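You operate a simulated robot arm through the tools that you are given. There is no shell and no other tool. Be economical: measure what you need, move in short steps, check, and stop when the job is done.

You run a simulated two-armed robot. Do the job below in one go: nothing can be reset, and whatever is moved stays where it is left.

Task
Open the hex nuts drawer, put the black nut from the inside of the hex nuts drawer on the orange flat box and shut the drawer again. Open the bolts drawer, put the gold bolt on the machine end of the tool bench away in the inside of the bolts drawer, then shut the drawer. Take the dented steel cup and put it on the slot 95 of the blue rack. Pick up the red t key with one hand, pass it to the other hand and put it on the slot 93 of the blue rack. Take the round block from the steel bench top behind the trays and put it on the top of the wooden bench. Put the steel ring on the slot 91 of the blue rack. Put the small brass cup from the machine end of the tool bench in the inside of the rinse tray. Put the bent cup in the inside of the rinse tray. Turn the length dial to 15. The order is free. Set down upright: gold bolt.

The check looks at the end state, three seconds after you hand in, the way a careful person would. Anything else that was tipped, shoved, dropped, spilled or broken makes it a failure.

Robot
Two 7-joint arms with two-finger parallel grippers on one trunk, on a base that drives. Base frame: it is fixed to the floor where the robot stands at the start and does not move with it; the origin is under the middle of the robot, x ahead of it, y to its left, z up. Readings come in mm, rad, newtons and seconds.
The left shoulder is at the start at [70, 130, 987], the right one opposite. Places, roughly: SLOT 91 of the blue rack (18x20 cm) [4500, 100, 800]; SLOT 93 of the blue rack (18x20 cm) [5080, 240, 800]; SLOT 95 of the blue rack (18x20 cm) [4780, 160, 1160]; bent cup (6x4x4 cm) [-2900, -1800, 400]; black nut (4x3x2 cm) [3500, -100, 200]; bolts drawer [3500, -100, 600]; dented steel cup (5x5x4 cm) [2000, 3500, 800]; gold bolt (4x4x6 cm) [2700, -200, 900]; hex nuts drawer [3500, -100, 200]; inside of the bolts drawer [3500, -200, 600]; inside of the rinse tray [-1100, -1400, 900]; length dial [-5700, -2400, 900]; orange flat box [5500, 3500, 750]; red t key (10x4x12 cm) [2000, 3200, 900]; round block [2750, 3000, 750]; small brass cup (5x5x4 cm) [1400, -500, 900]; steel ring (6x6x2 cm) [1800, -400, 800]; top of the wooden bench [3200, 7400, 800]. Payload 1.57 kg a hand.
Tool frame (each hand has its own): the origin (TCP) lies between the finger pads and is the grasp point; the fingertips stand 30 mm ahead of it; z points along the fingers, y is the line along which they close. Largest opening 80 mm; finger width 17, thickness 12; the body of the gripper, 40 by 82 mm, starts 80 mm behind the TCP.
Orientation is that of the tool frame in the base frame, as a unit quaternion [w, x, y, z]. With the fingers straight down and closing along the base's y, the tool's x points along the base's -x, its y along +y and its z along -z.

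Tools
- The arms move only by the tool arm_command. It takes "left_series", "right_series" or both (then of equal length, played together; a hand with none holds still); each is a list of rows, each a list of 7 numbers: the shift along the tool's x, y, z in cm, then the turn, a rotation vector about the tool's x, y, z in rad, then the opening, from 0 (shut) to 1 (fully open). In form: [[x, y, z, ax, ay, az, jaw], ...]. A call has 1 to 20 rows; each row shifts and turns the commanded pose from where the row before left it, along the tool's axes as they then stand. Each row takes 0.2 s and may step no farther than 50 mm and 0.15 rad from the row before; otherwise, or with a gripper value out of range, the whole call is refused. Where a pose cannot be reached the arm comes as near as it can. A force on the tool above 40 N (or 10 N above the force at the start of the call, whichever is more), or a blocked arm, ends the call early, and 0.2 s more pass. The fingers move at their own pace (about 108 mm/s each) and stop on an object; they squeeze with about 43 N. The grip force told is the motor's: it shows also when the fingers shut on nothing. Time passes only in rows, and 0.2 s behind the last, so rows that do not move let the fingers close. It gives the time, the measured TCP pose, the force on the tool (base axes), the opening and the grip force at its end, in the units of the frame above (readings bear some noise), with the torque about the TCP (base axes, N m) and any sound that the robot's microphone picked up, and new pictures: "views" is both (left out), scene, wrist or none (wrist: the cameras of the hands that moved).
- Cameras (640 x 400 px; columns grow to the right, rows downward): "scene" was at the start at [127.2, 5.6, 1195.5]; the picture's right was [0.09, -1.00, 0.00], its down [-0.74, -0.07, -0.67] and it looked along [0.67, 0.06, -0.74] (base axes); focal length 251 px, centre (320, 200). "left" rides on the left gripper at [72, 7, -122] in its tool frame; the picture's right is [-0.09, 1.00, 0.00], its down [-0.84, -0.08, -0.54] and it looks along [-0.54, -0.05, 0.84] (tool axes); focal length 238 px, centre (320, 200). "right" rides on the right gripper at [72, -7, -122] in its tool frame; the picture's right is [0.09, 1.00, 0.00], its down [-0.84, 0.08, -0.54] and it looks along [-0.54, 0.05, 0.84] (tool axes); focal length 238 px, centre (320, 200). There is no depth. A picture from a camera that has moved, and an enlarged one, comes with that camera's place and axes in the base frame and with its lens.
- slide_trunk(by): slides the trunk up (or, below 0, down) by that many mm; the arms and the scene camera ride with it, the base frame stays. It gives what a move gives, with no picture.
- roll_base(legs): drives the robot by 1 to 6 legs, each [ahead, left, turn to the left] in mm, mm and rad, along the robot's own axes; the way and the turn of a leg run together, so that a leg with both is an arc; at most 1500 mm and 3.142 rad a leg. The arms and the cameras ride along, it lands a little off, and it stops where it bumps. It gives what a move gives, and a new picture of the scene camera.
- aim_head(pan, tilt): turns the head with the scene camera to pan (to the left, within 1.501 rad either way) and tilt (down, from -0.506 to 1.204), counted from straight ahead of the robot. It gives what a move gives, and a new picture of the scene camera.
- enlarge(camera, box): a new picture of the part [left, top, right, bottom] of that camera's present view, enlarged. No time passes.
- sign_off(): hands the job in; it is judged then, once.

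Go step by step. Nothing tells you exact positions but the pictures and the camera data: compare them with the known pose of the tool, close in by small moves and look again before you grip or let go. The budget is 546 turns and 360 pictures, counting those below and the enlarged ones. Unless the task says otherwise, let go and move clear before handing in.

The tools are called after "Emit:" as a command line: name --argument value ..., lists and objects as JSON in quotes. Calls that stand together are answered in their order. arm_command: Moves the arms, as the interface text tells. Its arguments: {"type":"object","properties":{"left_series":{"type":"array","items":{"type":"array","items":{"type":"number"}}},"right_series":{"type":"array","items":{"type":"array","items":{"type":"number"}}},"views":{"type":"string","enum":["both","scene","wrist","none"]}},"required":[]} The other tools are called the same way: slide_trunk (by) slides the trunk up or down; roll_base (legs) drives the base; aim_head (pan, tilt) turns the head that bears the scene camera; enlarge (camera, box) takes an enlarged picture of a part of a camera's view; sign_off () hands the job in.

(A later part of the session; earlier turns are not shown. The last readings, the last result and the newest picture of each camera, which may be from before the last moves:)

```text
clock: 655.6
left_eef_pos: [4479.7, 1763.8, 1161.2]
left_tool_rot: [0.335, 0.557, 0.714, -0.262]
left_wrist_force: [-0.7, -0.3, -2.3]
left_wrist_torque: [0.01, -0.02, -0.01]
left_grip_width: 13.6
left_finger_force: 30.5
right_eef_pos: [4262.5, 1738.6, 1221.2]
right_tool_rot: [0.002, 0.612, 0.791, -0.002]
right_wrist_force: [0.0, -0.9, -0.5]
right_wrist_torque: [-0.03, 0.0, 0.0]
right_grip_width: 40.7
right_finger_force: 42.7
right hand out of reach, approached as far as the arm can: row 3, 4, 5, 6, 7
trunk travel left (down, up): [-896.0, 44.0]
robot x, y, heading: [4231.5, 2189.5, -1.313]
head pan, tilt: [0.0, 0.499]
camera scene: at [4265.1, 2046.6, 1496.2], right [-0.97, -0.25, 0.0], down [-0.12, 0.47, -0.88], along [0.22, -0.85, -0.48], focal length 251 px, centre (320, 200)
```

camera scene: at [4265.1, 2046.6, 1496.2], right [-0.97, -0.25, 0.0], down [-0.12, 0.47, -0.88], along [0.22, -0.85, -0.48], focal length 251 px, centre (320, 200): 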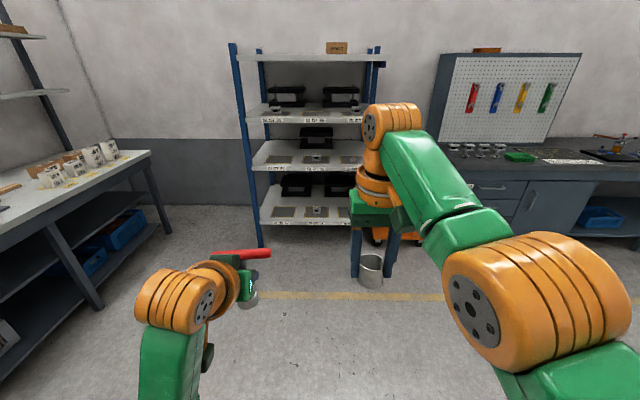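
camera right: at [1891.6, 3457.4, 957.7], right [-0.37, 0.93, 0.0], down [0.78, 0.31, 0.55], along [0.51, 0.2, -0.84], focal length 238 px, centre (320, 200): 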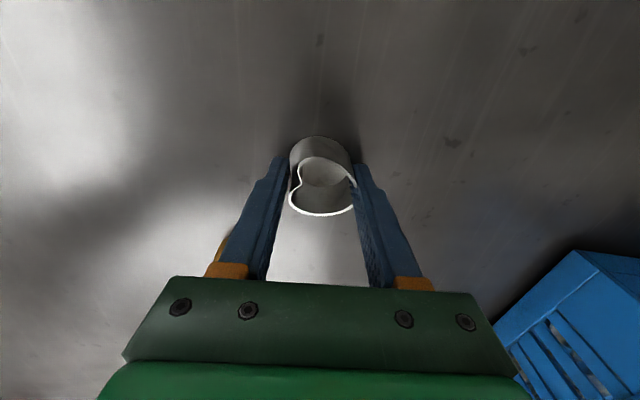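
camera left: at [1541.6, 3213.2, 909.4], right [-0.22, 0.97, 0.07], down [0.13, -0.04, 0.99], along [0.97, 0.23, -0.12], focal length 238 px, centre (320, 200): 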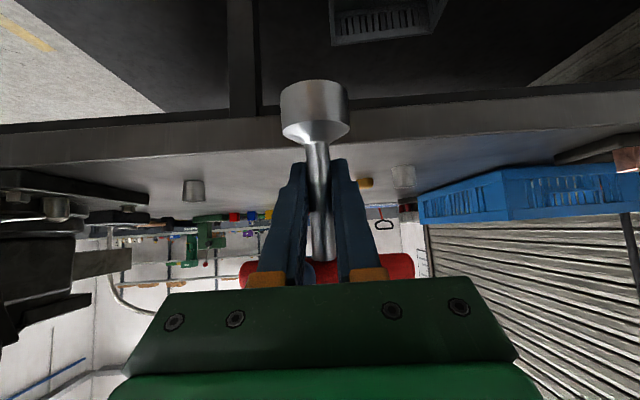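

Emit:
roll_base --legs '[[0, 100, 0.028]]'

Emit:
arm_command --right_series '[[2.2, 0, -3, 0, 0, 0, 0], [2.6, 0, -3, 0, 0, 0, 0], [3, 0, -3, 0, 0, 0, 0], [3.3, 0, -3, 0, 0, 0, 0], [3.5, 0, -2.5, 0, 0, 0, 0], [3.5, 0, -2, 0, 0, 0, 0]]' --views "none"

```text
clock: 656.7
left_eef_pos: [4581.2, 1798.7, 1164.6]
left_tool_rot: [0.34, 0.548, 0.721, -0.255]
left_wrist_force: [-0.9, -0.8, -3.0]
left_wrist_torque: [0.03, -0.03, 0.04]
left_grip_width: 13.6
left_finger_force: 30.6
right_eef_pos: [4365.5, 1763.8, 1223.1]
right_tool_rot: [0.004, 0.6, 0.8, 0.001]
right_wrist_force: [0.3, -0.3, -0.1]
right_wrist_torque: [0.0, -0.06, -0.02]
right_grip_width: 40.5
right_finger_force: 43.2
trunk travel left (down, up): [-896.0, 44.0]
robot x, y, heading: [4324.4, 2217.1, -1.286]
head pan, tilt: [0.0, 0.499]
camera scene: at [4357.1, 2073.5, 1496.4], right [-0.96, -0.28, -0.01], down [-0.13, 0.46, -0.88], along [0.25, -0.84, -0.48], focal length 251 px, centre (320, 200)
```

scene: 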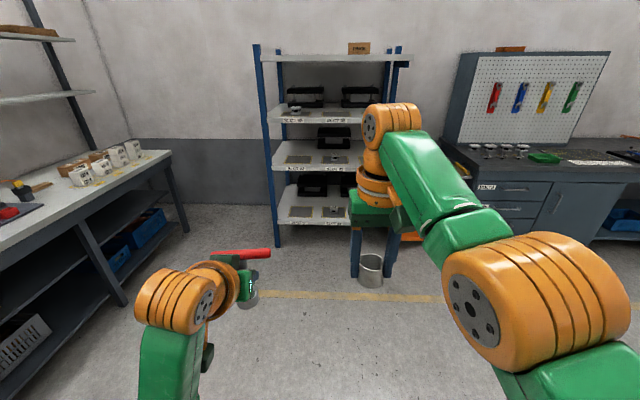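

```text
clock: 658.1
left_eef_pos: [4588.0, 1799.9, 1162.9]
left_tool_rot: [0.337, 0.548, 0.721, -0.258]
left_wrist_force: [0.1, 0.1, -2.8]
left_wrist_torque: [0.01, 0.02, -0.03]
left_grip_width: 13.6
left_finger_force: 30.2
right_eef_pos: [4371.2, 1767.2, 1221.9]
right_tool_rot: [0.003, 0.6, 0.8, -0.001]
right_wrist_force: [-0.4, -0.5, -0.1]
right_wrist_torque: [0.0, -0.02, 0.02]
right_grip_width: 40.6
right_finger_force: 43.0
right hand out of reach, approached as far as the arm can: row 1, 2, 3, 4, 5, 6
trunk travel left (down, up): [-896.0, 44.0]
robot x, y, heading: [4328.4, 2216.2, -1.288]
head pan, tilt: [0.0, 0.499]
```

Emit:
roll_base --legs '[[30, 0, 0]]'

Emit:
arm_command --right_series '[[0, 0, 0, 0, 0, -0.14, 0], [0, 0, 0, 0, 0, -0.14, 0], [0, 0, 0, 0, 0, -0.14, 0], [4, 0, 0, 0, 0, 0, 0], [4, 0, 0, 0, 0, 0, 0]]' --views "none"

```text
clock: 659.0
left_eef_pos: [4594.9, 1776.4, 1166.8]
left_tool_rot: [0.341, 0.546, 0.72, -0.259]
left_wrist_force: [-0.4, 1.2, -1.8]
left_wrist_torque: [-0.03, 0.0, 0.01]
left_grip_width: 13.7
left_finger_force: 30.2
right_eef_pos: [4378.4, 1744.1, 1224.4]
right_tool_rot: [0.005, 0.601, 0.799, -0.004]
right_wrist_force: [-0.9, 0.4, 0.1]
right_wrist_torque: [-0.06, -0.05, 0.01]
right_grip_width: 40.6
right_finger_force: 43.0
trunk travel left (down, up): [-896.0, 44.0]
robot x, y, heading: [4333.7, 2187.9, -1.288]
head pan, tilt: [0.0, 0.499]
camera scene: at [4371.6, 2054.7, 1497.2], right [-0.96, -0.28, 0.0], down [-0.13, 0.46, -0.88], along [0.25, -0.85, -0.47], focal length 251 px, centre (320, 200)
```

scene: 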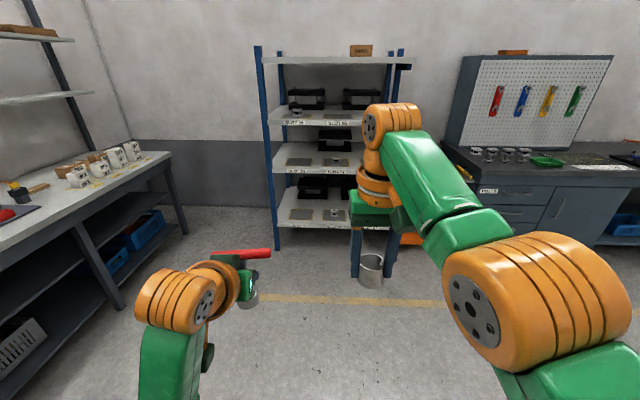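

```text
clock: 660.2
left_eef_pos: [4594.9, 1770.9, 1164.2]
left_tool_rot: [0.338, 0.547, 0.722, -0.257]
left_wrist_force: [-0.4, -0.1, -2.8]
left_wrist_torque: [-0.03, 0.0, -0.02]
left_grip_width: 13.7
left_finger_force: 29.8
right_eef_pos: [4379.6, 1736.4, 1223.0]
right_tool_rot: [0.003, 0.421, 0.907, -0.003]
right_wrist_force: [0.2, 0.3, -1.8]
right_wrist_torque: [0.01, 0.01, 0.0]
right_grip_width: 40.8
right_finger_force: 42.6
right hand out of reach, approached as far as the arm can: row 4, 5
trunk travel left (down, up): [-896.0, 44.0]
robot x, y, heading: [4334.6, 2185.1, -1.291]
head pan, tilt: [0.0, 0.499]
```

Emit:
roll_base --legs '[[-30, 0, 0]]'

Emit:
arm_command --right_series '[[0, 0, 0, 0, 0, 0.14, 0], [0, 0, 0, 0, 0, 0.14, 0], [0, 0, 0, 0, 0, 0.14, 0], [0, -4, 0, 0, 0, 0, 0], [0, -4, 0, 0, 0, 0, 0], [0, -4, 0, 0, 0, 0, 0]]' --views "none"

```text
clock: 661.0
left_eef_pos: [4589.7, 1794.6, 1159.5]
left_tool_rot: [0.336, 0.548, 0.722, -0.256]
left_wrist_force: [0.4, 0.2, -2.1]
left_wrist_torque: [0.02, 0.04, 0.01]
left_grip_width: 13.7
left_finger_force: 30.1
right_eef_pos: [4374.3, 1759.3, 1219.2]
right_tool_rot: [0.001, 0.42, 0.908, 0.0]
right_wrist_force: [0.2, -1.0, -0.8]
right_wrist_torque: [0.01, 0.01, 0.0]
right_grip_width: 40.6
right_finger_force: 43.3
trunk travel left (down, up): [-896.0, 44.0]
robot x, y, heading: [4325.7, 2215.9, -1.285]
head pan, tilt: [0.0, 0.499]
camera scene: at [4367.5, 2068.0, 1495.6], right [-0.96, -0.28, 0.0], down [-0.14, 0.47, -0.87], along [0.24, -0.84, -0.48], focal length 251 px, centre (320, 200)
```

scene: 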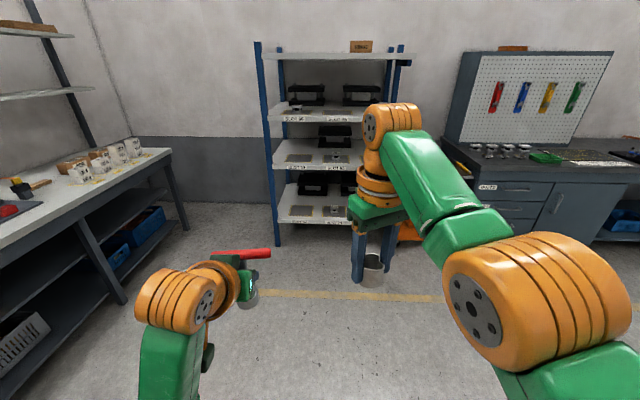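

```text
clock: 662.4
left_eef_pos: [4586.0, 1799.2, 1162.6]
left_tool_rot: [0.338, 0.548, 0.721, -0.256]
left_wrist_force: [-0.1, -0.6, -1.1]
left_wrist_torque: [0.0, -0.04, -0.01]
left_grip_width: 13.8
left_finger_force: 29.4
right_eef_pos: [4258.7, 1720.4, 1226.3]
right_tool_rot: [0.004, 0.6, 0.8, -0.002]
right_wrist_force: [-0.7, 0.1, -0.8]
right_wrist_torque: [-0.04, -0.04, -0.01]
right_grip_width: 40.7
right_finger_force: 43.3
right hand out of reach, approached as far as the arm can: row 4, 5
trunk travel left (down, up): [-896.0, 44.0]
robot x, y, heading: [4327.8, 2212.4, -1.289]
head pan, tilt: [0.0, 0.499]
```

Moving right freed it. Now trying to retract.

Emit:
arm_command --right_series '[[4, 0, 0, 0, 0, 0, 0], [4, 0, 0, 0, 0, 0, 0], [4, 0, 0, 0, 0, 0, 0], [0, 0, 0, 0, 0, 0, 0]]' --views "none"

```text
clock: 663.4
left_eef_pos: [4587.5, 1800.0, 1162.5]
left_tool_rot: [0.339, 0.547, 0.721, -0.258]
left_wrist_force: [-0.7, -0.4, -2.1]
left_wrist_torque: [-0.02, 0.01, -0.01]
left_grip_width: 13.5
left_finger_force: 29.8
right_eef_pos: [4261.3, 1721.5, 1226.7]
right_tool_rot: [0.003, 0.599, 0.801, -0.003]
right_wrist_force: [0.2, -0.8, -0.6]
right_wrist_torque: [-0.01, 0.02, -0.03]
right_grip_width: 40.4
right_finger_force: 43.2
right hand out of reach, approached as far as the arm can: row 1, 2, 3
trunk travel left (down, up): [-896.0, 44.0]
robot x, y, heading: [4326.0, 2212.1, -1.289]
head pan, tilt: [0.0, 0.499]
```

Emit:
roll_base --legs '[[0, 30, 0]]'

Emit:
arm_command --right_series '[[0, 0, 5, 0, 0, 0, 0], [0, 0, 5, 0, 0, 0, 0], [0, 0, 5, 0, 0, 0, 0], [0, 0, 5, 0, 0, 0, 0], [0, 0, 5, 0, 0, 0, 0], [0, 0, 5, 0, 0, 0, 0], [0, 0, 5, 0, 0, 0, 0], [0, 0, 5, 0, 0, 0, 0], [4, 0, 0, 0, 0, 0, 0], [4, 0, 0, 0, 0, 0, 0]]' --views "scene"

```text
clock: 664.2
left_eef_pos: [4610.8, 1806.1, 1162.9]
left_tool_rot: [0.341, 0.547, 0.721, -0.255]
left_wrist_force: [-0.2, -0.9, -1.1]
left_wrist_torque: [0.04, -0.03, 0.03]
left_grip_width: 13.4
left_finger_force: 29.8
right_eef_pos: [4283.5, 1727.7, 1225.0]
right_tool_rot: [0.005, 0.599, 0.8, 0.0]
right_wrist_force: [-0.6, -0.9, -0.8]
right_wrist_torque: [0.0, -0.06, 0.02]
right_grip_width: 40.7
right_finger_force: 42.3
trunk travel left (down, up): [-896.0, 44.0]
robot x, y, heading: [4357.5, 2224.5, -1.292]
head pan, tilt: [0.0, 0.499]
camera scene: at [4386.4, 2081.4, 1496.4], right [-0.96, -0.28, -0.01], down [-0.13, 0.46, -0.88], along [0.25, -0.84, -0.48], focal length 251 px, centre (320, 200)
```

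scene: 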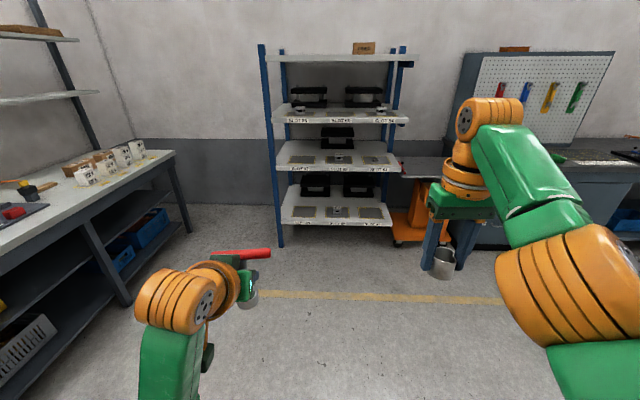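

```text
clock: 666.4
left_eef_pos: [4615.3, 1808.5, 1162.1]
left_tool_rot: [0.339, 0.547, 0.721, -0.257]
left_wrist_force: [1.0, 0.1, -1.5]
left_wrist_torque: [-0.02, 0.01, 0.0]
left_grip_width: 13.7
left_finger_force: 29.9
right_eef_pos: [4276.6, 1757.2, 816.9]
right_tool_rot: [0.003, 0.599, 0.801, -0.003]
right_wrist_force: [-0.2, 0.2, 0.3]
right_wrist_torque: [0.02, 0.03, -0.04]
right_grip_width: 40.7
right_finger_force: 43.0
right hand out of reach, approached as far as the arm can: row 1, 2, 3, 5, 6, 7, 8, 9, 10
trunk travel left (down, up): [-896.0, 44.0]
robot x, y, heading: [4354.5, 2220.4, -1.286]
head pan, tilt: [0.0, 0.499]
camera scene: at [4393.8, 2083.9, 1496.4], right [-0.96, -0.28, 0.0], down [-0.13, 0.46, -0.88], along [0.24, -0.84, -0.48], focal length 251 px, centre (320, 200)
```

scene: 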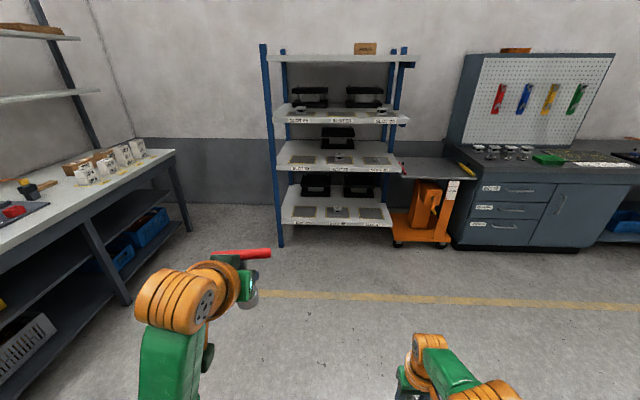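

Lowering the right arm further so it hangs near the body while I place the T key with the left.

Emit:
roll_base --legs '[[30, 0, 0]]'

Emit:
arm_command --right_series '[[2, 0, 4, 0, 0, 0, 0], [2.5, 0, 4, 0, 0, 0, 0], [2.7, 0, 3.5, 0, 0, 0, 0], [3, 0, 3.5, 0, 0, 0, 0]]' --views "none"

```text
clock: 667.2
left_eef_pos: [4621.9, 1784.3, 1166.1]
left_tool_rot: [0.341, 0.546, 0.72, -0.259]
left_wrist_force: [0.1, 0.6, -2.8]
left_wrist_torque: [-0.02, 0.03, 0.02]
left_grip_width: 13.3
left_finger_force: 30.1
right_eef_pos: [4284.0, 1733.1, 819.0]
right_tool_rot: [0.005, 0.6, 0.8, -0.005]
right_wrist_force: [-0.4, 0.3, -0.3]
right_wrist_torque: [-0.08, 0.01, 0.0]
right_grip_width: 40.5
right_finger_force: 42.7
trunk travel left (down, up): [-896.0, 44.0]
robot x, y, heading: [4360.9, 2191.3, -1.288]
head pan, tilt: [0.0, 0.499]
camera scene: at [4400.2, 2063.0, 1497.2], right [-0.96, -0.28, 0.0], down [-0.13, 0.46, -0.88], along [0.25, -0.85, -0.47], focal length 251 px, centre (320, 200)
```

scene: 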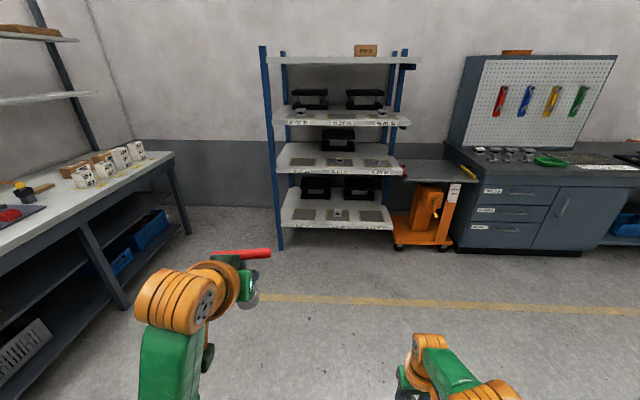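

```text
clock: 668.2
left_eef_pos: [4623.5, 1780.8, 1161.3]
left_tool_rot: [0.338, 0.547, 0.721, -0.257]
left_wrist_force: [-0.7, 0.2, -1.5]
left_wrist_torque: [-0.01, -0.04, -0.01]
left_grip_width: 13.6
left_finger_force: 29.9
right_eef_pos: [4248.4, 1852.6, 692.0]
right_tool_rot: [0.003, 0.599, 0.801, -0.004]
right_wrist_force: [-0.5, 0.3, 0.5]
right_wrist_torque: [-0.01, -0.02, -0.04]
right_grip_width: 40.5
right_finger_force: 43.0
right hand out of reach, approached as far as the arm can: row 1, 2, 3, 4
trunk travel left (down, up): [-896.0, 44.0]
robot x, y, heading: [4368.1, 2193.1, -1.29]
head pan, tilt: [0.0, 0.499]
```

Right arm is tucked. Drive toward the rack for slot 93 and lower the trunk.

Emit:
roll_base --legs '[[1150, 10, 0]]'

Emit:
slide_trunk --by -255

Emit:
aim_head --pan 0.15 --tilt 0.5

```text
clock: 674.1
left_eef_pos: [4957.2, 685.5, 1163.7]
left_tool_rot: [0.339, 0.545, 0.723, -0.256]
left_wrist_force: [0.0, 0.3, -2.3]
left_wrist_torque: [0.04, -0.02, -0.02]
left_grip_width: 13.5
left_finger_force: 29.9
right_eef_pos: [4582.5, 756.6, 692.3]
right_tool_rot: [0.003, 0.597, 0.802, -0.003]
right_wrist_force: [0.0, 0.1, -0.3]
right_wrist_torque: [-0.02, -0.02, 0.0]
right_grip_width: 40.8
right_finger_force: 43.2
trunk travel left (down, up): [-896.0, 44.0]
robot x, y, heading: [4693.9, 1095.5, -1.283]
head pan, tilt: [0.0, 0.499]
camera scene: at [4734.3, 960.4, 1496.5], right [-0.96, -0.28, 0.0], down [-0.14, 0.46, -0.88], along [0.25, -0.84, -0.48], focal length 251 px, centre (320, 200)
```

scene: 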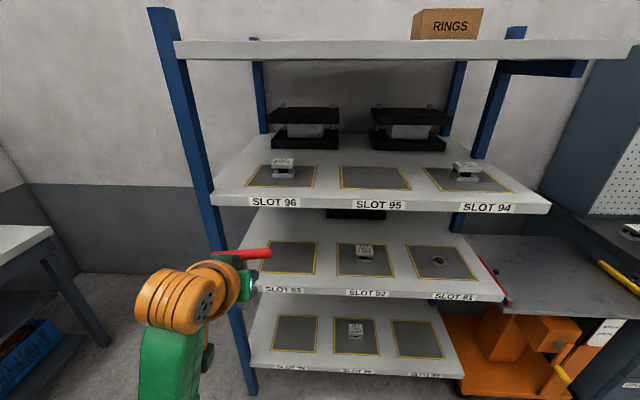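

```text
clock: 676.7
left_eef_pos: [4957.9, 685.4, 907.9]
left_tool_rot: [0.338, 0.546, 0.722, -0.257]
left_wrist_force: [0.6, -0.1, -2.6]
left_wrist_torque: [-0.02, -0.02, 0.03]
left_grip_width: 13.6
left_finger_force: 29.7
right_eef_pos: [4582.8, 755.3, 437.0]
right_tool_rot: [0.004, 0.598, 0.801, -0.004]
right_wrist_force: [-0.6, 0.9, -0.1]
right_wrist_torque: [0.02, 0.01, 0.0]
right_grip_width: 40.8
right_finger_force: 42.8
trunk travel left (down, up): [-641.0, 299.0]
robot x, y, heading: [4695.7, 1095.5, -1.286]
head pan, tilt: [0.0, 0.499]
```

```text
clock: 677.4
left_eef_pos: [4956.7, 685.9, 908.7]
left_tool_rot: [0.339, 0.546, 0.722, -0.257]
left_wrist_force: [0.0, -0.1, -2.4]
left_wrist_torque: [-0.02, 0.02, 0.0]
left_grip_width: 13.5
left_finger_force: 30.8
right_eef_pos: [4581.2, 754.8, 435.3]
right_tool_rot: [0.003, 0.598, 0.801, -0.003]
right_wrist_force: [0.7, 0.2, 0.7]
right_wrist_torque: [0.0, 0.01, 0.03]
right_grip_width: 40.3
right_finger_force: 43.1
trunk travel left (down, up): [-641.0, 299.0]
robot x, y, heading: [4695.4, 1097.7, -1.284]
head pan, tilt: [0.15, 0.499]
camera scene: at [4747.2, 964.6, 1241.4], right [-0.91, -0.42, 0.0], down [-0.2, 0.43, -0.88], along [0.37, -0.8, -0.48], focal length 251 px, centre (320, 200)
```

scene: 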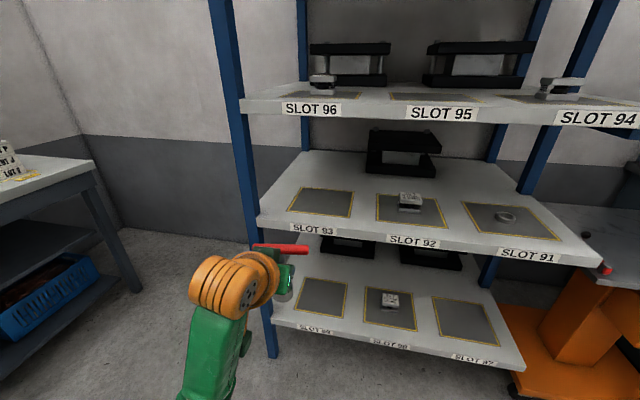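

Slot 93 centre at about (5073, 247). Lower the hand slightly and drive in 250 mm, then check with the left camera.

Emit:
arm_command --left_series '[[1.4, 0, 1.15, 0, 0, 0, 0], [0, 0, 0, 0, 0, 0, 0]]' --views "none"

Emit:
roll_base --legs '[[300, 0, 0]]'

Emit:
enlarge --camera "left" --box '[0, 0, 640, 400]'

```text
clock: 678.0
left_eef_pos: [4957.4, 684.7, 888.9]
left_tool_rot: [0.339, 0.546, 0.722, -0.256]
left_wrist_force: [-0.4, -0.4, -2.6]
left_wrist_torque: [0.03, -0.03, 0.0]
left_grip_width: 13.4
left_finger_force: 30.2
right_eef_pos: [4580.3, 755.6, 436.3]
right_tool_rot: [0.003, 0.598, 0.802, -0.003]
right_wrist_force: [1.1, 0.2, -0.7]
right_wrist_torque: [0.04, 0.01, 0.0]
right_grip_width: 40.7
right_finger_force: 42.6
trunk travel left (down, up): [-641.0, 299.0]
robot x, y, heading: [4694.3, 1097.9, -1.282]
head pan, tilt: [0.15, 0.499]
```

```text
clock: 680.0
left_eef_pos: [5042.1, 398.1, 889.1]
left_tool_rot: [0.339, 0.546, 0.722, -0.257]
left_wrist_force: [-0.2, 0.1, -2.3]
left_wrist_torque: [0.02, 0.02, 0.01]
left_grip_width: 13.7
left_finger_force: 30.4
right_eef_pos: [4666.8, 468.7, 437.0]
right_tool_rot: [0.002, 0.597, 0.802, -0.004]
right_wrist_force: [-0.2, 0.2, -1.5]
right_wrist_torque: [0.03, 0.0, -0.01]
right_grip_width: 41.0
right_finger_force: 43.2
trunk travel left (down, up): [-641.0, 299.0]
robot x, y, heading: [4778.6, 812.5, -1.281]
head pan, tilt: [0.15, 0.499]
camera scene: at [4831.9, 677.9, 1241.4], right [-0.91, -0.42, 0.0], down [-0.2, 0.43, -0.88], along [0.37, -0.8, -0.48], focal length 251 px, centre (320, 200)
```

scene: 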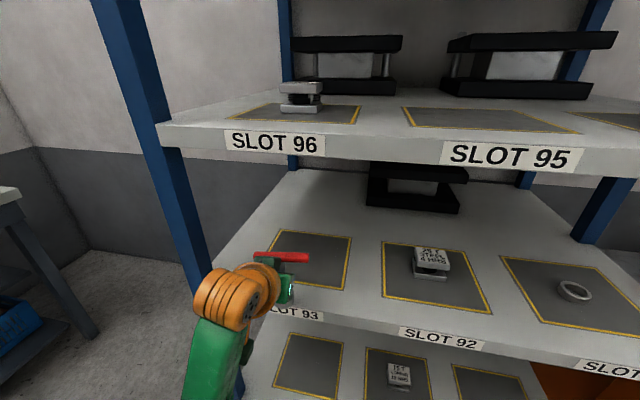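

```text
1.00 times, centred on (320, 200) of left (not enlarged: the box is as wide or as high as the picture)
camera zoom: at [5010.3, 534.4, 911.0], right [0.97, 0.22, 0.07], down [-0.04, -0.13, 0.99], along [0.22, -0.97, -0.12], focal length 238 px, centre (320, 200)
```

zoom: 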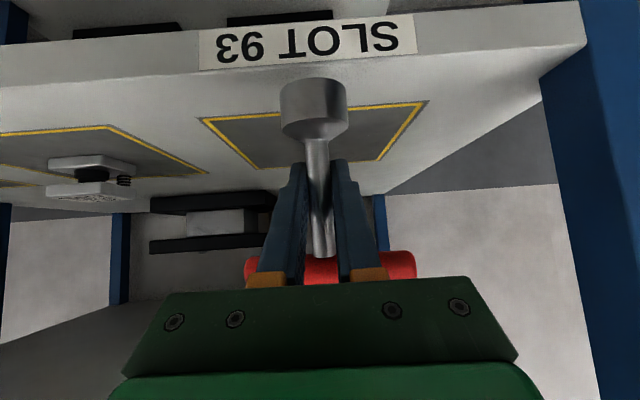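

T is aligned with slot 93. Base forward 60 mm, then extend the arm 90 mm.

Emit:
roll_base --legs '[[60, 0, 0]]'

Emit:
arm_command --left_series '[[-2.9, -0.4, 3.5, 0, 0, 0, 0], [-2.8, -0.4, 3.4, 0, 0, 0, 0], [0, 0, 0, 0, 0, 0, 0]]' --views "both"

```text
clock: 681.0
left_eef_pos: [5060.1, 340.7, 889.2]
left_tool_rot: [0.339, 0.545, 0.723, -0.256]
left_wrist_force: [0.9, 0.2, -1.7]
left_wrist_torque: [0.01, 0.0, -0.04]
left_grip_width: 13.6
left_finger_force: 30.2
right_eef_pos: [4683.9, 412.2, 436.7]
right_tool_rot: [0.004, 0.596, 0.803, -0.003]
right_wrist_force: [0.4, -0.3, 0.0]
right_wrist_torque: [0.02, 0.01, 0.01]
right_grip_width: 40.5
right_finger_force: 43.4
trunk travel left (down, up): [-641.0, 299.0]
robot x, y, heading: [4797.5, 750.9, -1.286]
head pan, tilt: [0.15, 0.499]
camera scene: at [4848.8, 621.1, 1241.5], right [-0.91, -0.42, 0.0], down [-0.2, 0.43, -0.88], along [0.37, -0.79, -0.48], focal length 251 px, centre (320, 200)
```

scene: 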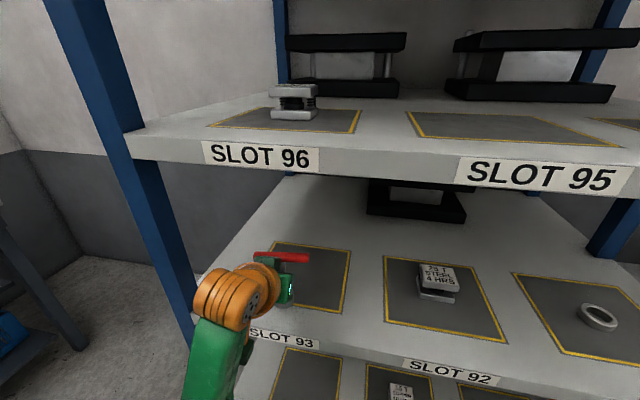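

```text
clock: 681.8
left_eef_pos: [5077.3, 252.9, 888.9]
left_tool_rot: [0.339, 0.545, 0.723, -0.257]
left_wrist_force: [0.1, -0.2, -2.0]
left_wrist_torque: [0.0, -0.02, 0.01]
left_grip_width: 13.6
left_finger_force: 30.5
right_eef_pos: [4684.8, 411.7, 436.9]
right_tool_rot: [0.003, 0.597, 0.802, -0.004]
right_wrist_force: [0.4, 0.4, 0.2]
right_wrist_torque: [-0.02, 0.01, 0.0]
right_grip_width: 40.6
right_finger_force: 42.6
trunk travel left (down, up): [-641.0, 299.0]
robot x, y, heading: [4796.6, 754.5, -1.277]
head pan, tilt: [0.15, 0.499]
camera scene: at [4848.9, 621.3, 1241.5], right [-0.91, -0.42, 0.0], down [-0.2, 0.43, -0.88], along [0.37, -0.8, -0.48], focal length 251 px, centre (320, 200)
camera left: at [5044.7, 389.5, 910.6], right [0.97, 0.22, 0.07], down [-0.04, -0.13, 0.99], along [0.22, -0.97, -0.12], focal length 238 px, centre (320, 200)
```

scene: 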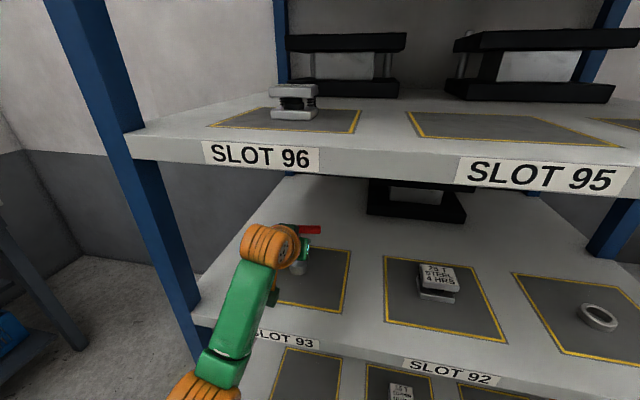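
left: 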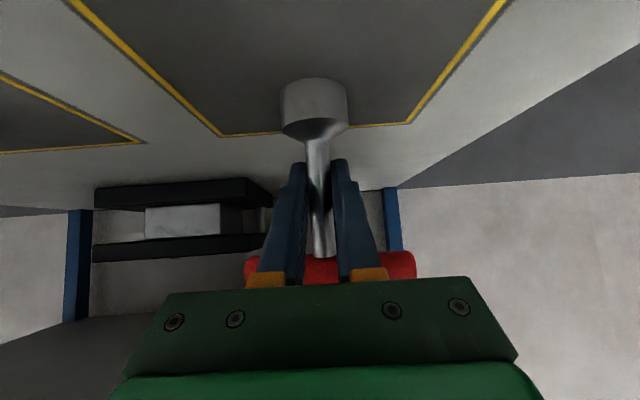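

T is over the slot centre. Lowering gently until contact.

Emit:
arm_command --left_series '[[0.62, 0, 0.5, 0, 0, 0, 0], [0.31, 0, 0.25, 0, 0, 0, 0], [0.31, 0, 0.25, 0, 0, 0, 0], [0.23, 0, 0.19, 0, 0, 0, 0], [0.23, 0, 0.19, 0, 0, 0, 0], [0.23, 0, 0.19, 0, 0, 0, 0], [0.23, 0, 0.19, 0, 0, 0, 0], [0.23, 0, 0.19, 0, 0, 0, 0]]' --views "wrist"

```text
clock: 683.6
left_eef_pos: [5075.8, 253.4, 859.3]
left_tool_rot: [0.341, 0.544, 0.722, -0.258]
left_wrist_force: [2.7, -2.1, 6.8]
left_wrist_torque: [-0.29, -0.04, 0.05]
left_grip_width: 13.7
left_finger_force: 30.2
right_eef_pos: [4683.7, 411.6, 437.1]
right_tool_rot: [0.003, 0.598, 0.802, -0.004]
right_wrist_force: [0.9, 0.6, -1.5]
right_wrist_torque: [0.01, -0.02, -0.01]
right_grip_width: 40.6
right_finger_force: 43.3
trunk travel left (down, up): [-641.0, 299.0]
robot x, y, heading: [4799.6, 750.8, -1.282]
head pan, tilt: [0.15, 0.499]
camera left: at [5043.8, 390.1, 880.9], right [0.97, 0.22, 0.07], down [-0.04, -0.13, 0.99], along [0.22, -0.97, -0.12], focal length 238 px, centre (320, 200)
```

left: 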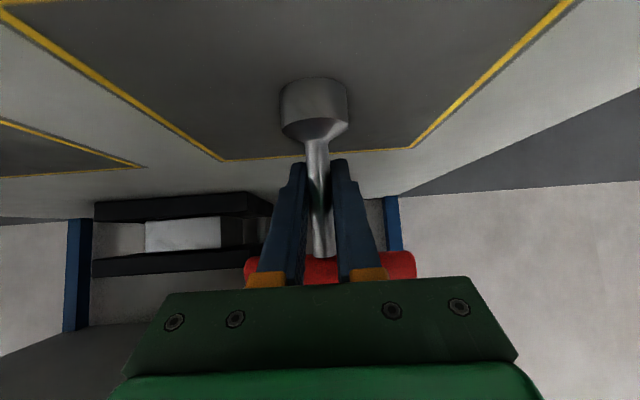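

First contact; pressing a little more to seat the foot flat.

Emit:
arm_command --left_series '[[0.16, 0, 0.13, 0, 0, 0, 0], [0.16, 0, 0.13, 0, 0, 0, 0], [0, 0, 0, 0, 0, 0, 0]]' --views "none"

Emit:
enlarge --camera "scene" --box '[180, 180, 400, 340]'

```text
clock: 684.4
left_eef_pos: [5074.9, 255.4, 858.4]
left_tool_rot: [0.341, 0.544, 0.722, -0.258]
left_wrist_force: [2.8, -2.3, 20.2]
left_wrist_torque: [-0.65, -0.04, 0.02]
left_grip_width: 13.7
left_finger_force: 30.2
right_eef_pos: [4683.4, 412.9, 437.2]
right_tool_rot: [0.005, 0.597, 0.802, -0.004]
right_wrist_force: [0.6, 0.9, 0.1]
right_wrist_torque: [-0.02, 0.0, -0.02]
right_grip_width: 40.6
right_finger_force: 43.3
trunk travel left (down, up): [-641.0, 299.0]
robot x, y, heading: [4801.0, 758.4, -1.284]
head pan, tilt: [0.15, 0.499]
```

```text
2.50 times, centred on (290, 260) of scene
camera zoom: at [4846.3, 625.7, 1242.3], right [-0.91, -0.42, 0.0], down [-0.2, 0.43, -0.88], along [0.37, -0.8, -0.47], focal length 628 px, centre (395, 50)
```

zoom: 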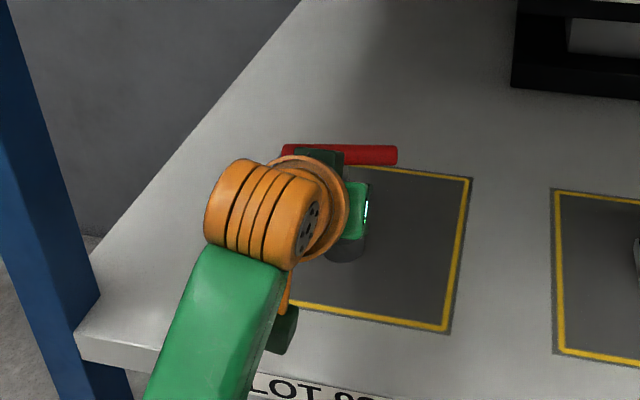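

Seated. Opening the left hand and withdrawing straight back.

Emit:
arm_command --left_series '[[0, 0, 0, 0, 0, 0, 0.3], [0, 0, 0, 0, 0, 0, 0.6], [0, 0, 0, 0, 0, 0, 0.6], [1.9, 0, -2.3, 0, 0, 0, 0.6], [2.9, 0, -3.5, 0, 0, 0, 0.6], [2.9, 0, -3.5, 0, 0, 0, 0.6], [0, 0, 0, 0, 0, 0, 0.6]]' --views "wrist"

```text
clock: 686.0
left_eef_pos: [5044.4, 370.7, 853.4]
left_tool_rot: [0.339, 0.545, 0.722, -0.257]
left_wrist_force: [0.9, 1.0, 0.1]
left_wrist_torque: [0.02, -0.01, 0.01]
left_grip_width: 47.9
left_finger_force: 0.0
right_eef_pos: [4683.5, 412.1, 436.6]
right_tool_rot: [0.003, 0.597, 0.803, -0.003]
right_wrist_force: [0.8, -1.1, 0.0]
right_wrist_torque: [0.01, -0.03, -0.02]
right_grip_width: 40.5
right_finger_force: 43.0
trunk travel left (down, up): [-641.0, 299.0]
robot x, y, heading: [4797.4, 750.4, -1.284]
head pan, tilt: [0.15, 0.499]
camera left: at [5012.1, 506.8, 875.2], right [0.97, 0.22, 0.07], down [-0.04, -0.14, 0.99], along [0.22, -0.97, -0.12], focal length 238 px, centre (320, 200)
```

left: 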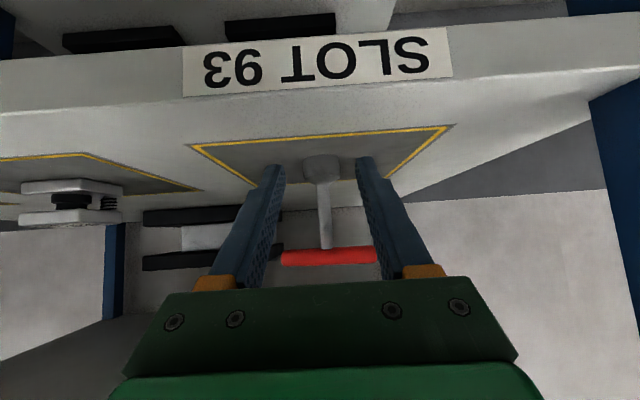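

The T key stands upright in slot 93. Back off, then reset the left arm and bring the right (cup) up.

Emit:
roll_base --legs '[[-600, 0, 0]]'

Emit:
arm_command --left_series '[[0, 0, 0, 0, 0.145, 0, 0.5], [0, 0, 0, 0, 0.145, 0, 0.5], [0, 0, 0, 0, 0.145, 0, 0.5], [0, 0, 0, 0, 0.145, 0, 0.5], [0, 0, 0, 0, 0.145, 0, 0.5], [0, 0, 0, 0, 0.14, 0, 0.5], [5, 0, 0, 0, 0, 0, 0.5], [5, 0, 0, 0, 0, 0, 0.5], [5, 0, 0, 0, 0, 0, 0.5], [4, 0, 0, 0, 0, 0, 0.5], [0, 0, 0, 0, 0, 0, 0.5]]' --views "none"

Emit:
slide_trunk --by 295

```text
clock: 689.4
left_eef_pos: [4874.9, 939.0, 852.7]
left_tool_rot: [0.338, 0.549, 0.719, -0.259]
left_wrist_force: [0.2, 0.4, -0.3]
left_wrist_torque: [0.0, -0.03, -0.01]
left_grip_width: 47.9
left_finger_force: 0.1
right_eef_pos: [4513.9, 984.8, 437.0]
right_tool_rot: [0.004, 0.601, 0.799, -0.004]
right_wrist_force: [0.0, -0.1, 0.3]
right_wrist_torque: [0.0, -0.04, -0.02]
right_grip_width: 40.6
right_finger_force: 42.7
trunk travel left (down, up): [-641.0, 299.0]
robot x, y, heading: [4632.7, 1322.3, -1.292]
head pan, tilt: [0.15, 0.499]
camera scene: at [4681.0, 1191.9, 1241.5], right [-0.91, -0.42, 0.0], down [-0.2, 0.44, -0.88], along [0.36, -0.8, -0.48], focal length 251 px, centre (320, 200)
```

scene: 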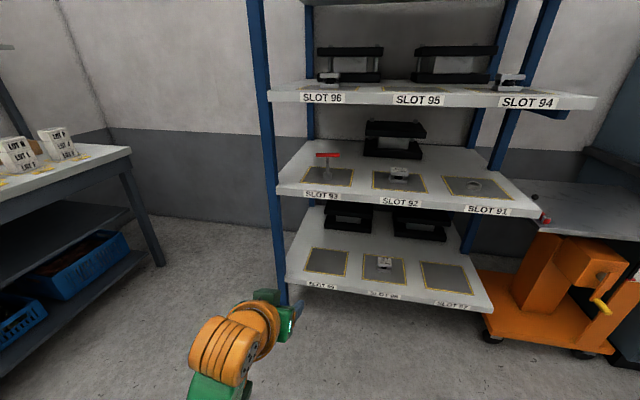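

```text
clock: 691.8
left_eef_pos: [4911.1, 949.8, 777.9]
left_tool_rot: [0.005, 0.607, 0.795, -0.003]
left_wrist_force: [-0.6, 0.4, -0.1]
left_wrist_torque: [-0.02, -0.02, 0.0]
left_grip_width: 40.0
left_finger_force: 0.0
left hand out of reach, approached as far as the arm can: row 2, 3, 4, 7, 8, 9, 10
right_eef_pos: [4514.6, 984.8, 436.0]
right_tool_rot: [0.003, 0.601, 0.799, -0.003]
right_wrist_force: [0.0, 0.3, -0.2]
right_wrist_torque: [0.0, -0.03, 0.0]
right_grip_width: 40.5
right_finger_force: 43.2
trunk travel left (down, up): [-641.0, 299.0]
robot x, y, heading: [4630.6, 1322.2, -1.289]
head pan, tilt: [0.15, 0.499]
```

```text
clock: 694.8
left_eef_pos: [4910.5, 948.9, 1072.3]
left_tool_rot: [0.005, 0.606, 0.795, -0.004]
left_wrist_force: [0.6, -0.2, -0.6]
left_wrist_torque: [-0.01, -0.01, 0.01]
left_grip_width: 40.0
left_finger_force: 0.1
right_eef_pos: [4514.9, 985.5, 731.7]
right_tool_rot: [0.003, 0.6, 0.8, -0.003]
right_wrist_force: [-0.7, -0.5, -1.2]
right_wrist_torque: [-0.01, -0.02, 0.02]
right_grip_width: 40.4
right_finger_force: 43.2
trunk travel left (down, up): [-936.0, 4.0]
robot x, y, heading: [4629.4, 1327.2, -1.289]
head pan, tilt: [0.15, 0.499]
```

Emit:
roll_base --legs '[[20, 0, 0]]'

Emit:
arm_command --left_series '[[0, 5, 0, 0, 0, 0, 0.5], [0, 5, 0, 0, 0, 0, 0.5], [3, 3, 0, 0, 0, 0, 0.5], [4, 0, 0, 0, 0, 0, 0.5], [4, 0, 0, 0, 0, 0, 0.5], [4, 0, 0, 0, 0, 0, 0.5]]' --right_series '[[-3, 0, -3.5, 0, 0, 0, 0], [-2.7, 0, -3.5, 0, 0, 0, 0], [-2.5, 0, -4, 0, 0, 0, 0], [-2, 0, -4, 0, 0, 0, 0], [-1.5, 0, -4.5, 0, 0, 0, 0], [-1, 0, -4.8, 0, 0, 0, 0]]' --views "scene"

```text
clock: 695.5
left_eef_pos: [4914.9, 933.7, 1073.5]
left_tool_rot: [0.005, 0.606, 0.796, -0.005]
left_wrist_force: [-0.3, 0.2, -0.3]
left_wrist_torque: [-0.06, -0.03, 0.02]
left_grip_width: 39.9
left_finger_force: 0.1
right_eef_pos: [4519.1, 968.9, 731.9]
right_tool_rot: [0.004, 0.6, 0.8, -0.004]
right_wrist_force: [0.0, 0.2, 0.1]
right_wrist_torque: [-0.03, -0.01, -0.02]
right_grip_width: 40.6
right_finger_force: 42.1
trunk travel left (down, up): [-936.0, 4.0]
robot x, y, heading: [4637.0, 1301.8, -1.294]
head pan, tilt: [0.15, 0.499]
camera scene: at [4685.0, 1178.2, 1537.1], right [-0.91, -0.42, 0.0], down [-0.2, 0.43, -0.88], along [0.37, -0.8, -0.48], focal length 251 px, centre (320, 200)
```

scene: 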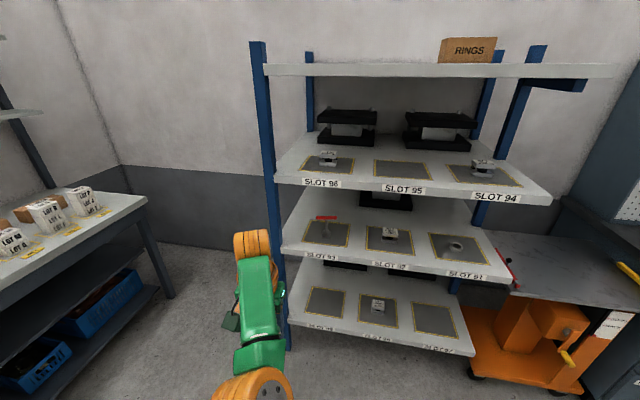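

```text
clock: 696.9
left_eef_pos: [5002.0, 1111.6, 1071.7]
left_tool_rot: [0.003, 0.606, 0.795, -0.005]
left_wrist_force: [0.1, 0.2, 0.3]
left_wrist_torque: [-0.02, 0.0, 0.01]
left_grip_width: 40.0
left_finger_force: 0.0
right_eef_pos: [4555.5, 849.9, 977.0]
right_tool_rot: [0.002, 0.6, 0.8, -0.003]
right_wrist_force: [0.0, 0.1, -1.6]
right_wrist_torque: [0.03, 0.02, 0.01]
right_grip_width: 40.6
right_finger_force: 43.0
trunk travel left (down, up): [-936.0, 4.0]
robot x, y, heading: [4638.1, 1309.7, -1.29]
head pan, tilt: [0.15, 0.499]
camera scene: at [4686.8, 1174.7, 1536.6], right [-0.91, -0.42, 0.0], down [-0.2, 0.43, -0.88], along [0.37, -0.8, -0.48], focal length 251 px, centre (320, 200)
```

scene: 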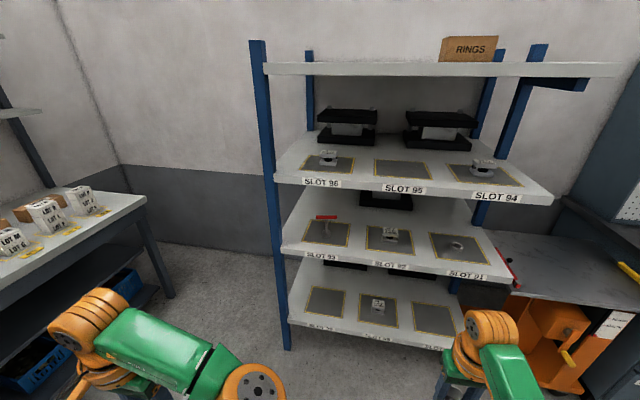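

Both arms respond again. Bring the left inward/back and raise the right hand with the cup.

Emit:
arm_command --left_series '[[0, -4, 0, 0, 0, 0, 0.5], [0, -4, 0, 0, 0, 0, 0.5], [0, -4, 0, 0, 0, 0, 0.5], [2, 0, 0, 0, 0, 0, 0.5], [2.5, 0, 0, 0, 0, 0, 0.5], [0, 0, 0, 0, 0, 0, 0.5]]' --right_series '[[0, 0, -5, 0, 0, 0, 0], [0, 0, -5, 0, 0, 0, 0], [0, 0, -5, 0, 0, 0, 0], [0, 0, -5, 0, 0, 0, 0], [0, 0, -5, 0, 0, 0, 0], [0, 0, 0, 0, 0, 0, 0]]' --views "scene"

```text
clock: 698.3
left_eef_pos: [5003.6, 1113.1, 1047.4]
left_tool_rot: [0.004, 0.605, 0.796, -0.005]
left_wrist_force: [-0.5, 0.4, 0.7]
left_wrist_torque: [0.05, 0.02, -0.02]
left_grip_width: 40.0
left_finger_force: 0.0
left hand out of reach, approached as far as the arm can: row 1, 2, 3, 4, 5
right_eef_pos: [4551.9, 847.1, 1226.0]
right_tool_rot: [0.004, 0.601, 0.799, -0.001]
right_wrist_force: [0.0, -0.4, 0.0]
right_wrist_torque: [0.02, -0.02, 0.02]
right_grip_width: 40.5
right_finger_force: 43.2
trunk travel left (down, up): [-936.0, 4.0]
robot x, y, heading: [4638.5, 1305.0, -1.289]
head pan, tilt: [0.15, 0.499]
camera scene: at [4686.5, 1172.5, 1536.5], right [-0.91, -0.42, 0.0], down [-0.2, 0.44, -0.88], along [0.37, -0.8, -0.48], focal length 251 px, centre (320, 200)
```

scene: 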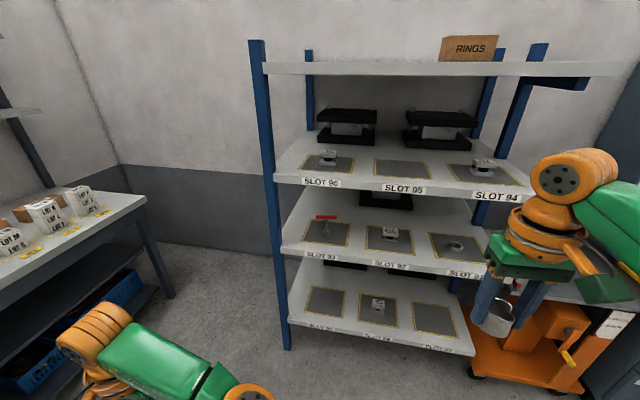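

Emit:
roll_base --legs '[[20, 0, 0]]'

Emit:
arm_command --left_series '[[4, 0, 0, 0, 0, 0, 0.5], [4, 0, 0, 0, 0, 0, 0.5], [0, 4, 0, 0, 0, 0, 0.5], [0, 4, 0, 0, 0, 0, 0.5], [0, 0, 0, 0, 0, 0, 0.5]]' --views "none"

```text
clock: 699.1
left_eef_pos: [5008.7, 1096.6, 1047.7]
left_tool_rot: [0.006, 0.607, 0.795, -0.005]
left_wrist_force: [-0.1, 1.0, 0.5]
left_wrist_torque: [-0.04, -0.01, -0.03]
left_grip_width: 39.9
left_finger_force: 0.1
right_eef_pos: [4556.8, 831.3, 1228.0]
right_tool_rot: [0.004, 0.601, 0.799, -0.003]
right_wrist_force: [0.4, 0.5, -0.4]
right_wrist_torque: [-0.03, 0.0, 0.0]
right_grip_width: 40.3
right_finger_force: 42.7
trunk travel left (down, up): [-936.0, 4.0]
robot x, y, heading: [4639.3, 1284.2, -1.29]
head pan, tilt: [0.15, 0.499]
camera scene: at [4690.4, 1158.1, 1537.0], right [-0.91, -0.42, 0.0], down [-0.2, 0.43, -0.88], along [0.37, -0.8, -0.48], focal length 251 px, centre (320, 200)
```

scene: 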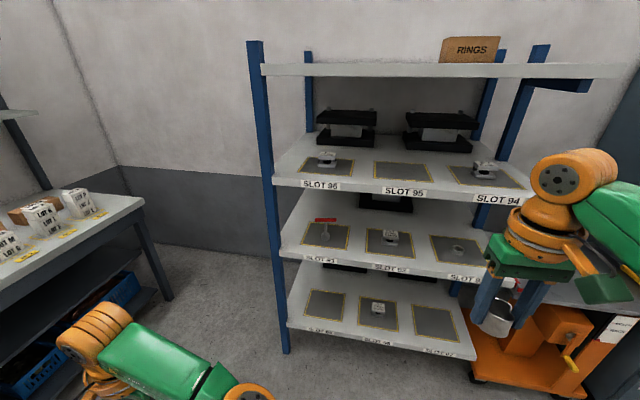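

```text
clock: 700.3
left_eef_pos: [5066.5, 1190.2, 1047.4]
left_tool_rot: [0.004, 0.606, 0.795, -0.004]
left_wrist_force: [-0.4, 0.4, 0.1]
left_wrist_torque: [-0.01, 0.04, -0.01]
left_grip_width: 40.0
left_finger_force: 0.0
right_eef_pos: [4557.8, 828.2, 1225.7]
right_tool_rot: [0.004, 0.601, 0.799, -0.003]
right_wrist_force: [0.0, 0.6, 0.3]
right_wrist_torque: [0.02, 0.01, 0.03]
right_grip_width: 40.5
right_finger_force: 43.2
trunk travel left (down, up): [-936.0, 4.0]
robot x, y, heading: [4639.8, 1284.7, -1.294]
head pan, tilt: [0.15, 0.499]
```

Left arm is clear at the side. Drive in for slot 95, stopping short for a check.

Emit:
arm_command --right_series '[[-3, 0, -1, 0, 0, 0, 0], [0, 0, 0, 0, 0, 0, 0]]' --views "none"

Emit:
roll_base --legs '[[470, 33, 0.01]]'

Emit:
enlarge --camera "right" --box '[0, 0, 640, 400]'

```text
clock: 700.9
left_eef_pos: [5067.9, 1190.4, 1045.3]
left_tool_rot: [0.004, 0.607, 0.795, -0.005]
left_wrist_force: [-0.4, -0.5, -0.6]
left_wrist_torque: [0.01, -0.01, 0.03]
left_grip_width: 40.2
left_finger_force: 0.1
right_eef_pos: [4566.8, 799.1, 1236.7]
right_tool_rot: [0.003, 0.601, 0.8, -0.003]
right_wrist_force: [-0.2, 0.0, -0.2]
right_wrist_torque: [0.05, -0.02, -0.03]
right_grip_width: 40.6
right_finger_force: 43.1
trunk travel left (down, up): [-936.0, 4.0]
robot x, y, heading: [4642.8, 1286.2, -1.291]
head pan, tilt: [0.15, 0.499]
```

```text
clock: 703.8
left_eef_pos: [5232.9, 754.4, 1046.7]
left_tool_rot: [0.005, 0.6, 0.8, -0.004]
left_wrist_force: [-1.0, -0.8, 0.5]
left_wrist_torque: [-0.01, 0.0, -0.02]
left_grip_width: 40.2
left_finger_force: 0.0
right_eef_pos: [4736.5, 357.2, 1236.3]
right_tool_rot: [0.004, 0.595, 0.804, -0.003]
right_wrist_force: [0.6, -0.6, 0.5]
right_wrist_torque: [-0.03, 0.0, 0.02]
right_grip_width: 40.5
right_finger_force: 42.9
trunk travel left (down, up): [-936.0, 4.0]
robot x, y, heading: [4807.8, 837.7, -1.277]
head pan, tilt: [0.15, 0.499]
camera scene: at [4858.2, 712.4, 1536.8], right [-0.9, -0.43, 0.0], down [-0.2, 0.43, -0.88], along [0.38, -0.79, -0.48], focal length 251 px, centre (320, 200)
```

scene: 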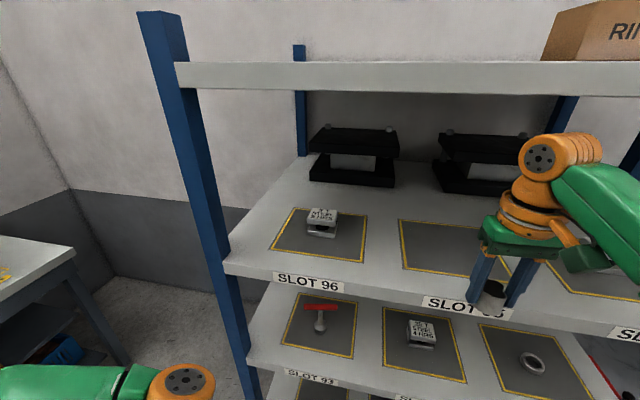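

```text
1.00 times, centred on (320, 200) of right (not enlarged: the box is as wide or as high as the picture)
camera zoom: at [4709.5, 424.3, 1356.8], right [0.93, 0.38, 0.0], down [0.32, -0.77, 0.55], along [0.21, -0.51, -0.83], focal length 238 px, centre (320, 200)
```

zoom: 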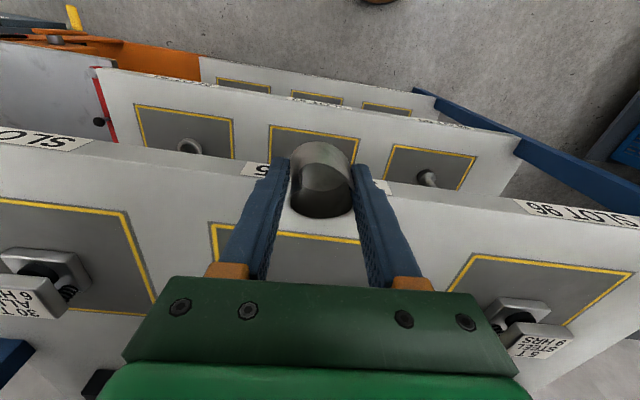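

Clearance under the top shelf is ~40 mm. Shift right 1 cm and advance 140 mm.

Emit:
roll_base --legs '[[140, -10, 0]]'

Emit:
arm_command --right_series '[[-2, 0, 0, 0, 0, 0, 0], [0, 0, 0, 0, 0, 0, 0]]' --views "wrist"

```text
clock: 705.1
left_eef_pos: [5263.5, 618.1, 1047.3]
left_tool_rot: [0.004, 0.601, 0.799, -0.005]
left_wrist_force: [0.6, -0.1, 0.0]
left_wrist_torque: [-0.03, -0.03, -0.01]
left_grip_width: 39.9
left_finger_force: 0.2
right_eef_pos: [4767.4, 223.1, 1237.7]
right_tool_rot: [0.003, 0.595, 0.804, -0.005]
right_wrist_force: [0.2, 0.8, -0.9]
right_wrist_torque: [-0.05, 0.0, 0.0]
right_grip_width: 40.5
right_finger_force: 42.8
trunk travel left (down, up): [-936.0, 4.0]
robot x, y, heading: [4838.9, 705.5, -1.275]
head pan, tilt: [0.15, 0.499]
camera scene: at [4888.6, 579.0, 1537.0], right [-0.9, -0.43, 0.0], down [-0.2, 0.43, -0.88], along [0.38, -0.8, -0.48], focal length 251 px, centre (320, 200)
```

scene: 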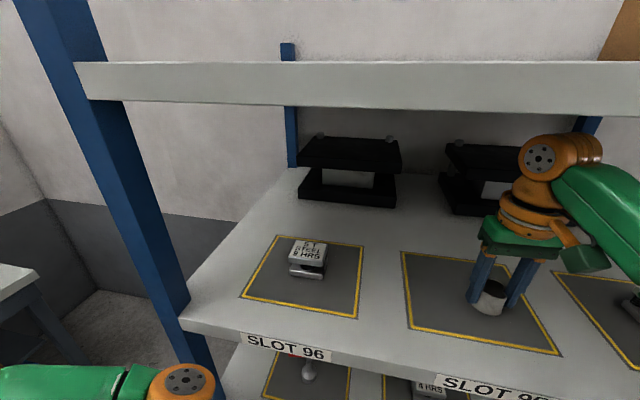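

```text
clock: 705.7
left_eef_pos: [5264.4, 617.3, 1046.8]
left_tool_rot: [0.006, 0.6, 0.8, -0.005]
left_wrist_force: [-0.4, 0.7, -0.2]
left_wrist_torque: [-0.03, 0.01, 0.02]
left_grip_width: 39.8
left_finger_force: 0.1
right_eef_pos: [4774.7, 201.6, 1236.7]
right_tool_rot: [0.003, 0.595, 0.804, -0.004]
right_wrist_force: [-0.7, -0.3, -0.3]
right_wrist_torque: [-0.03, 0.03, -0.02]
right_grip_width: 40.7
right_finger_force: 43.0
trunk travel left (down, up): [-936.0, 4.0]
robot x, y, heading: [4840.0, 706.6, -1.278]
head pan, tilt: [0.15, 0.499]
camera right: at [4746.9, 268.6, 1356.5], right [0.93, 0.38, 0.0], down [0.32, -0.77, 0.55], along [0.21, -0.51, -0.84], focal length 238 px, centre (320, 200)
```

right: 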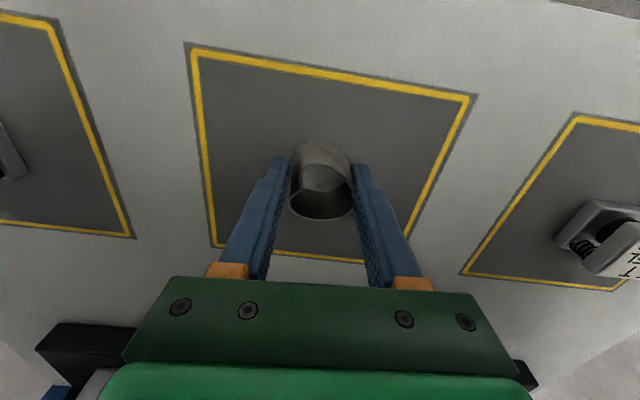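

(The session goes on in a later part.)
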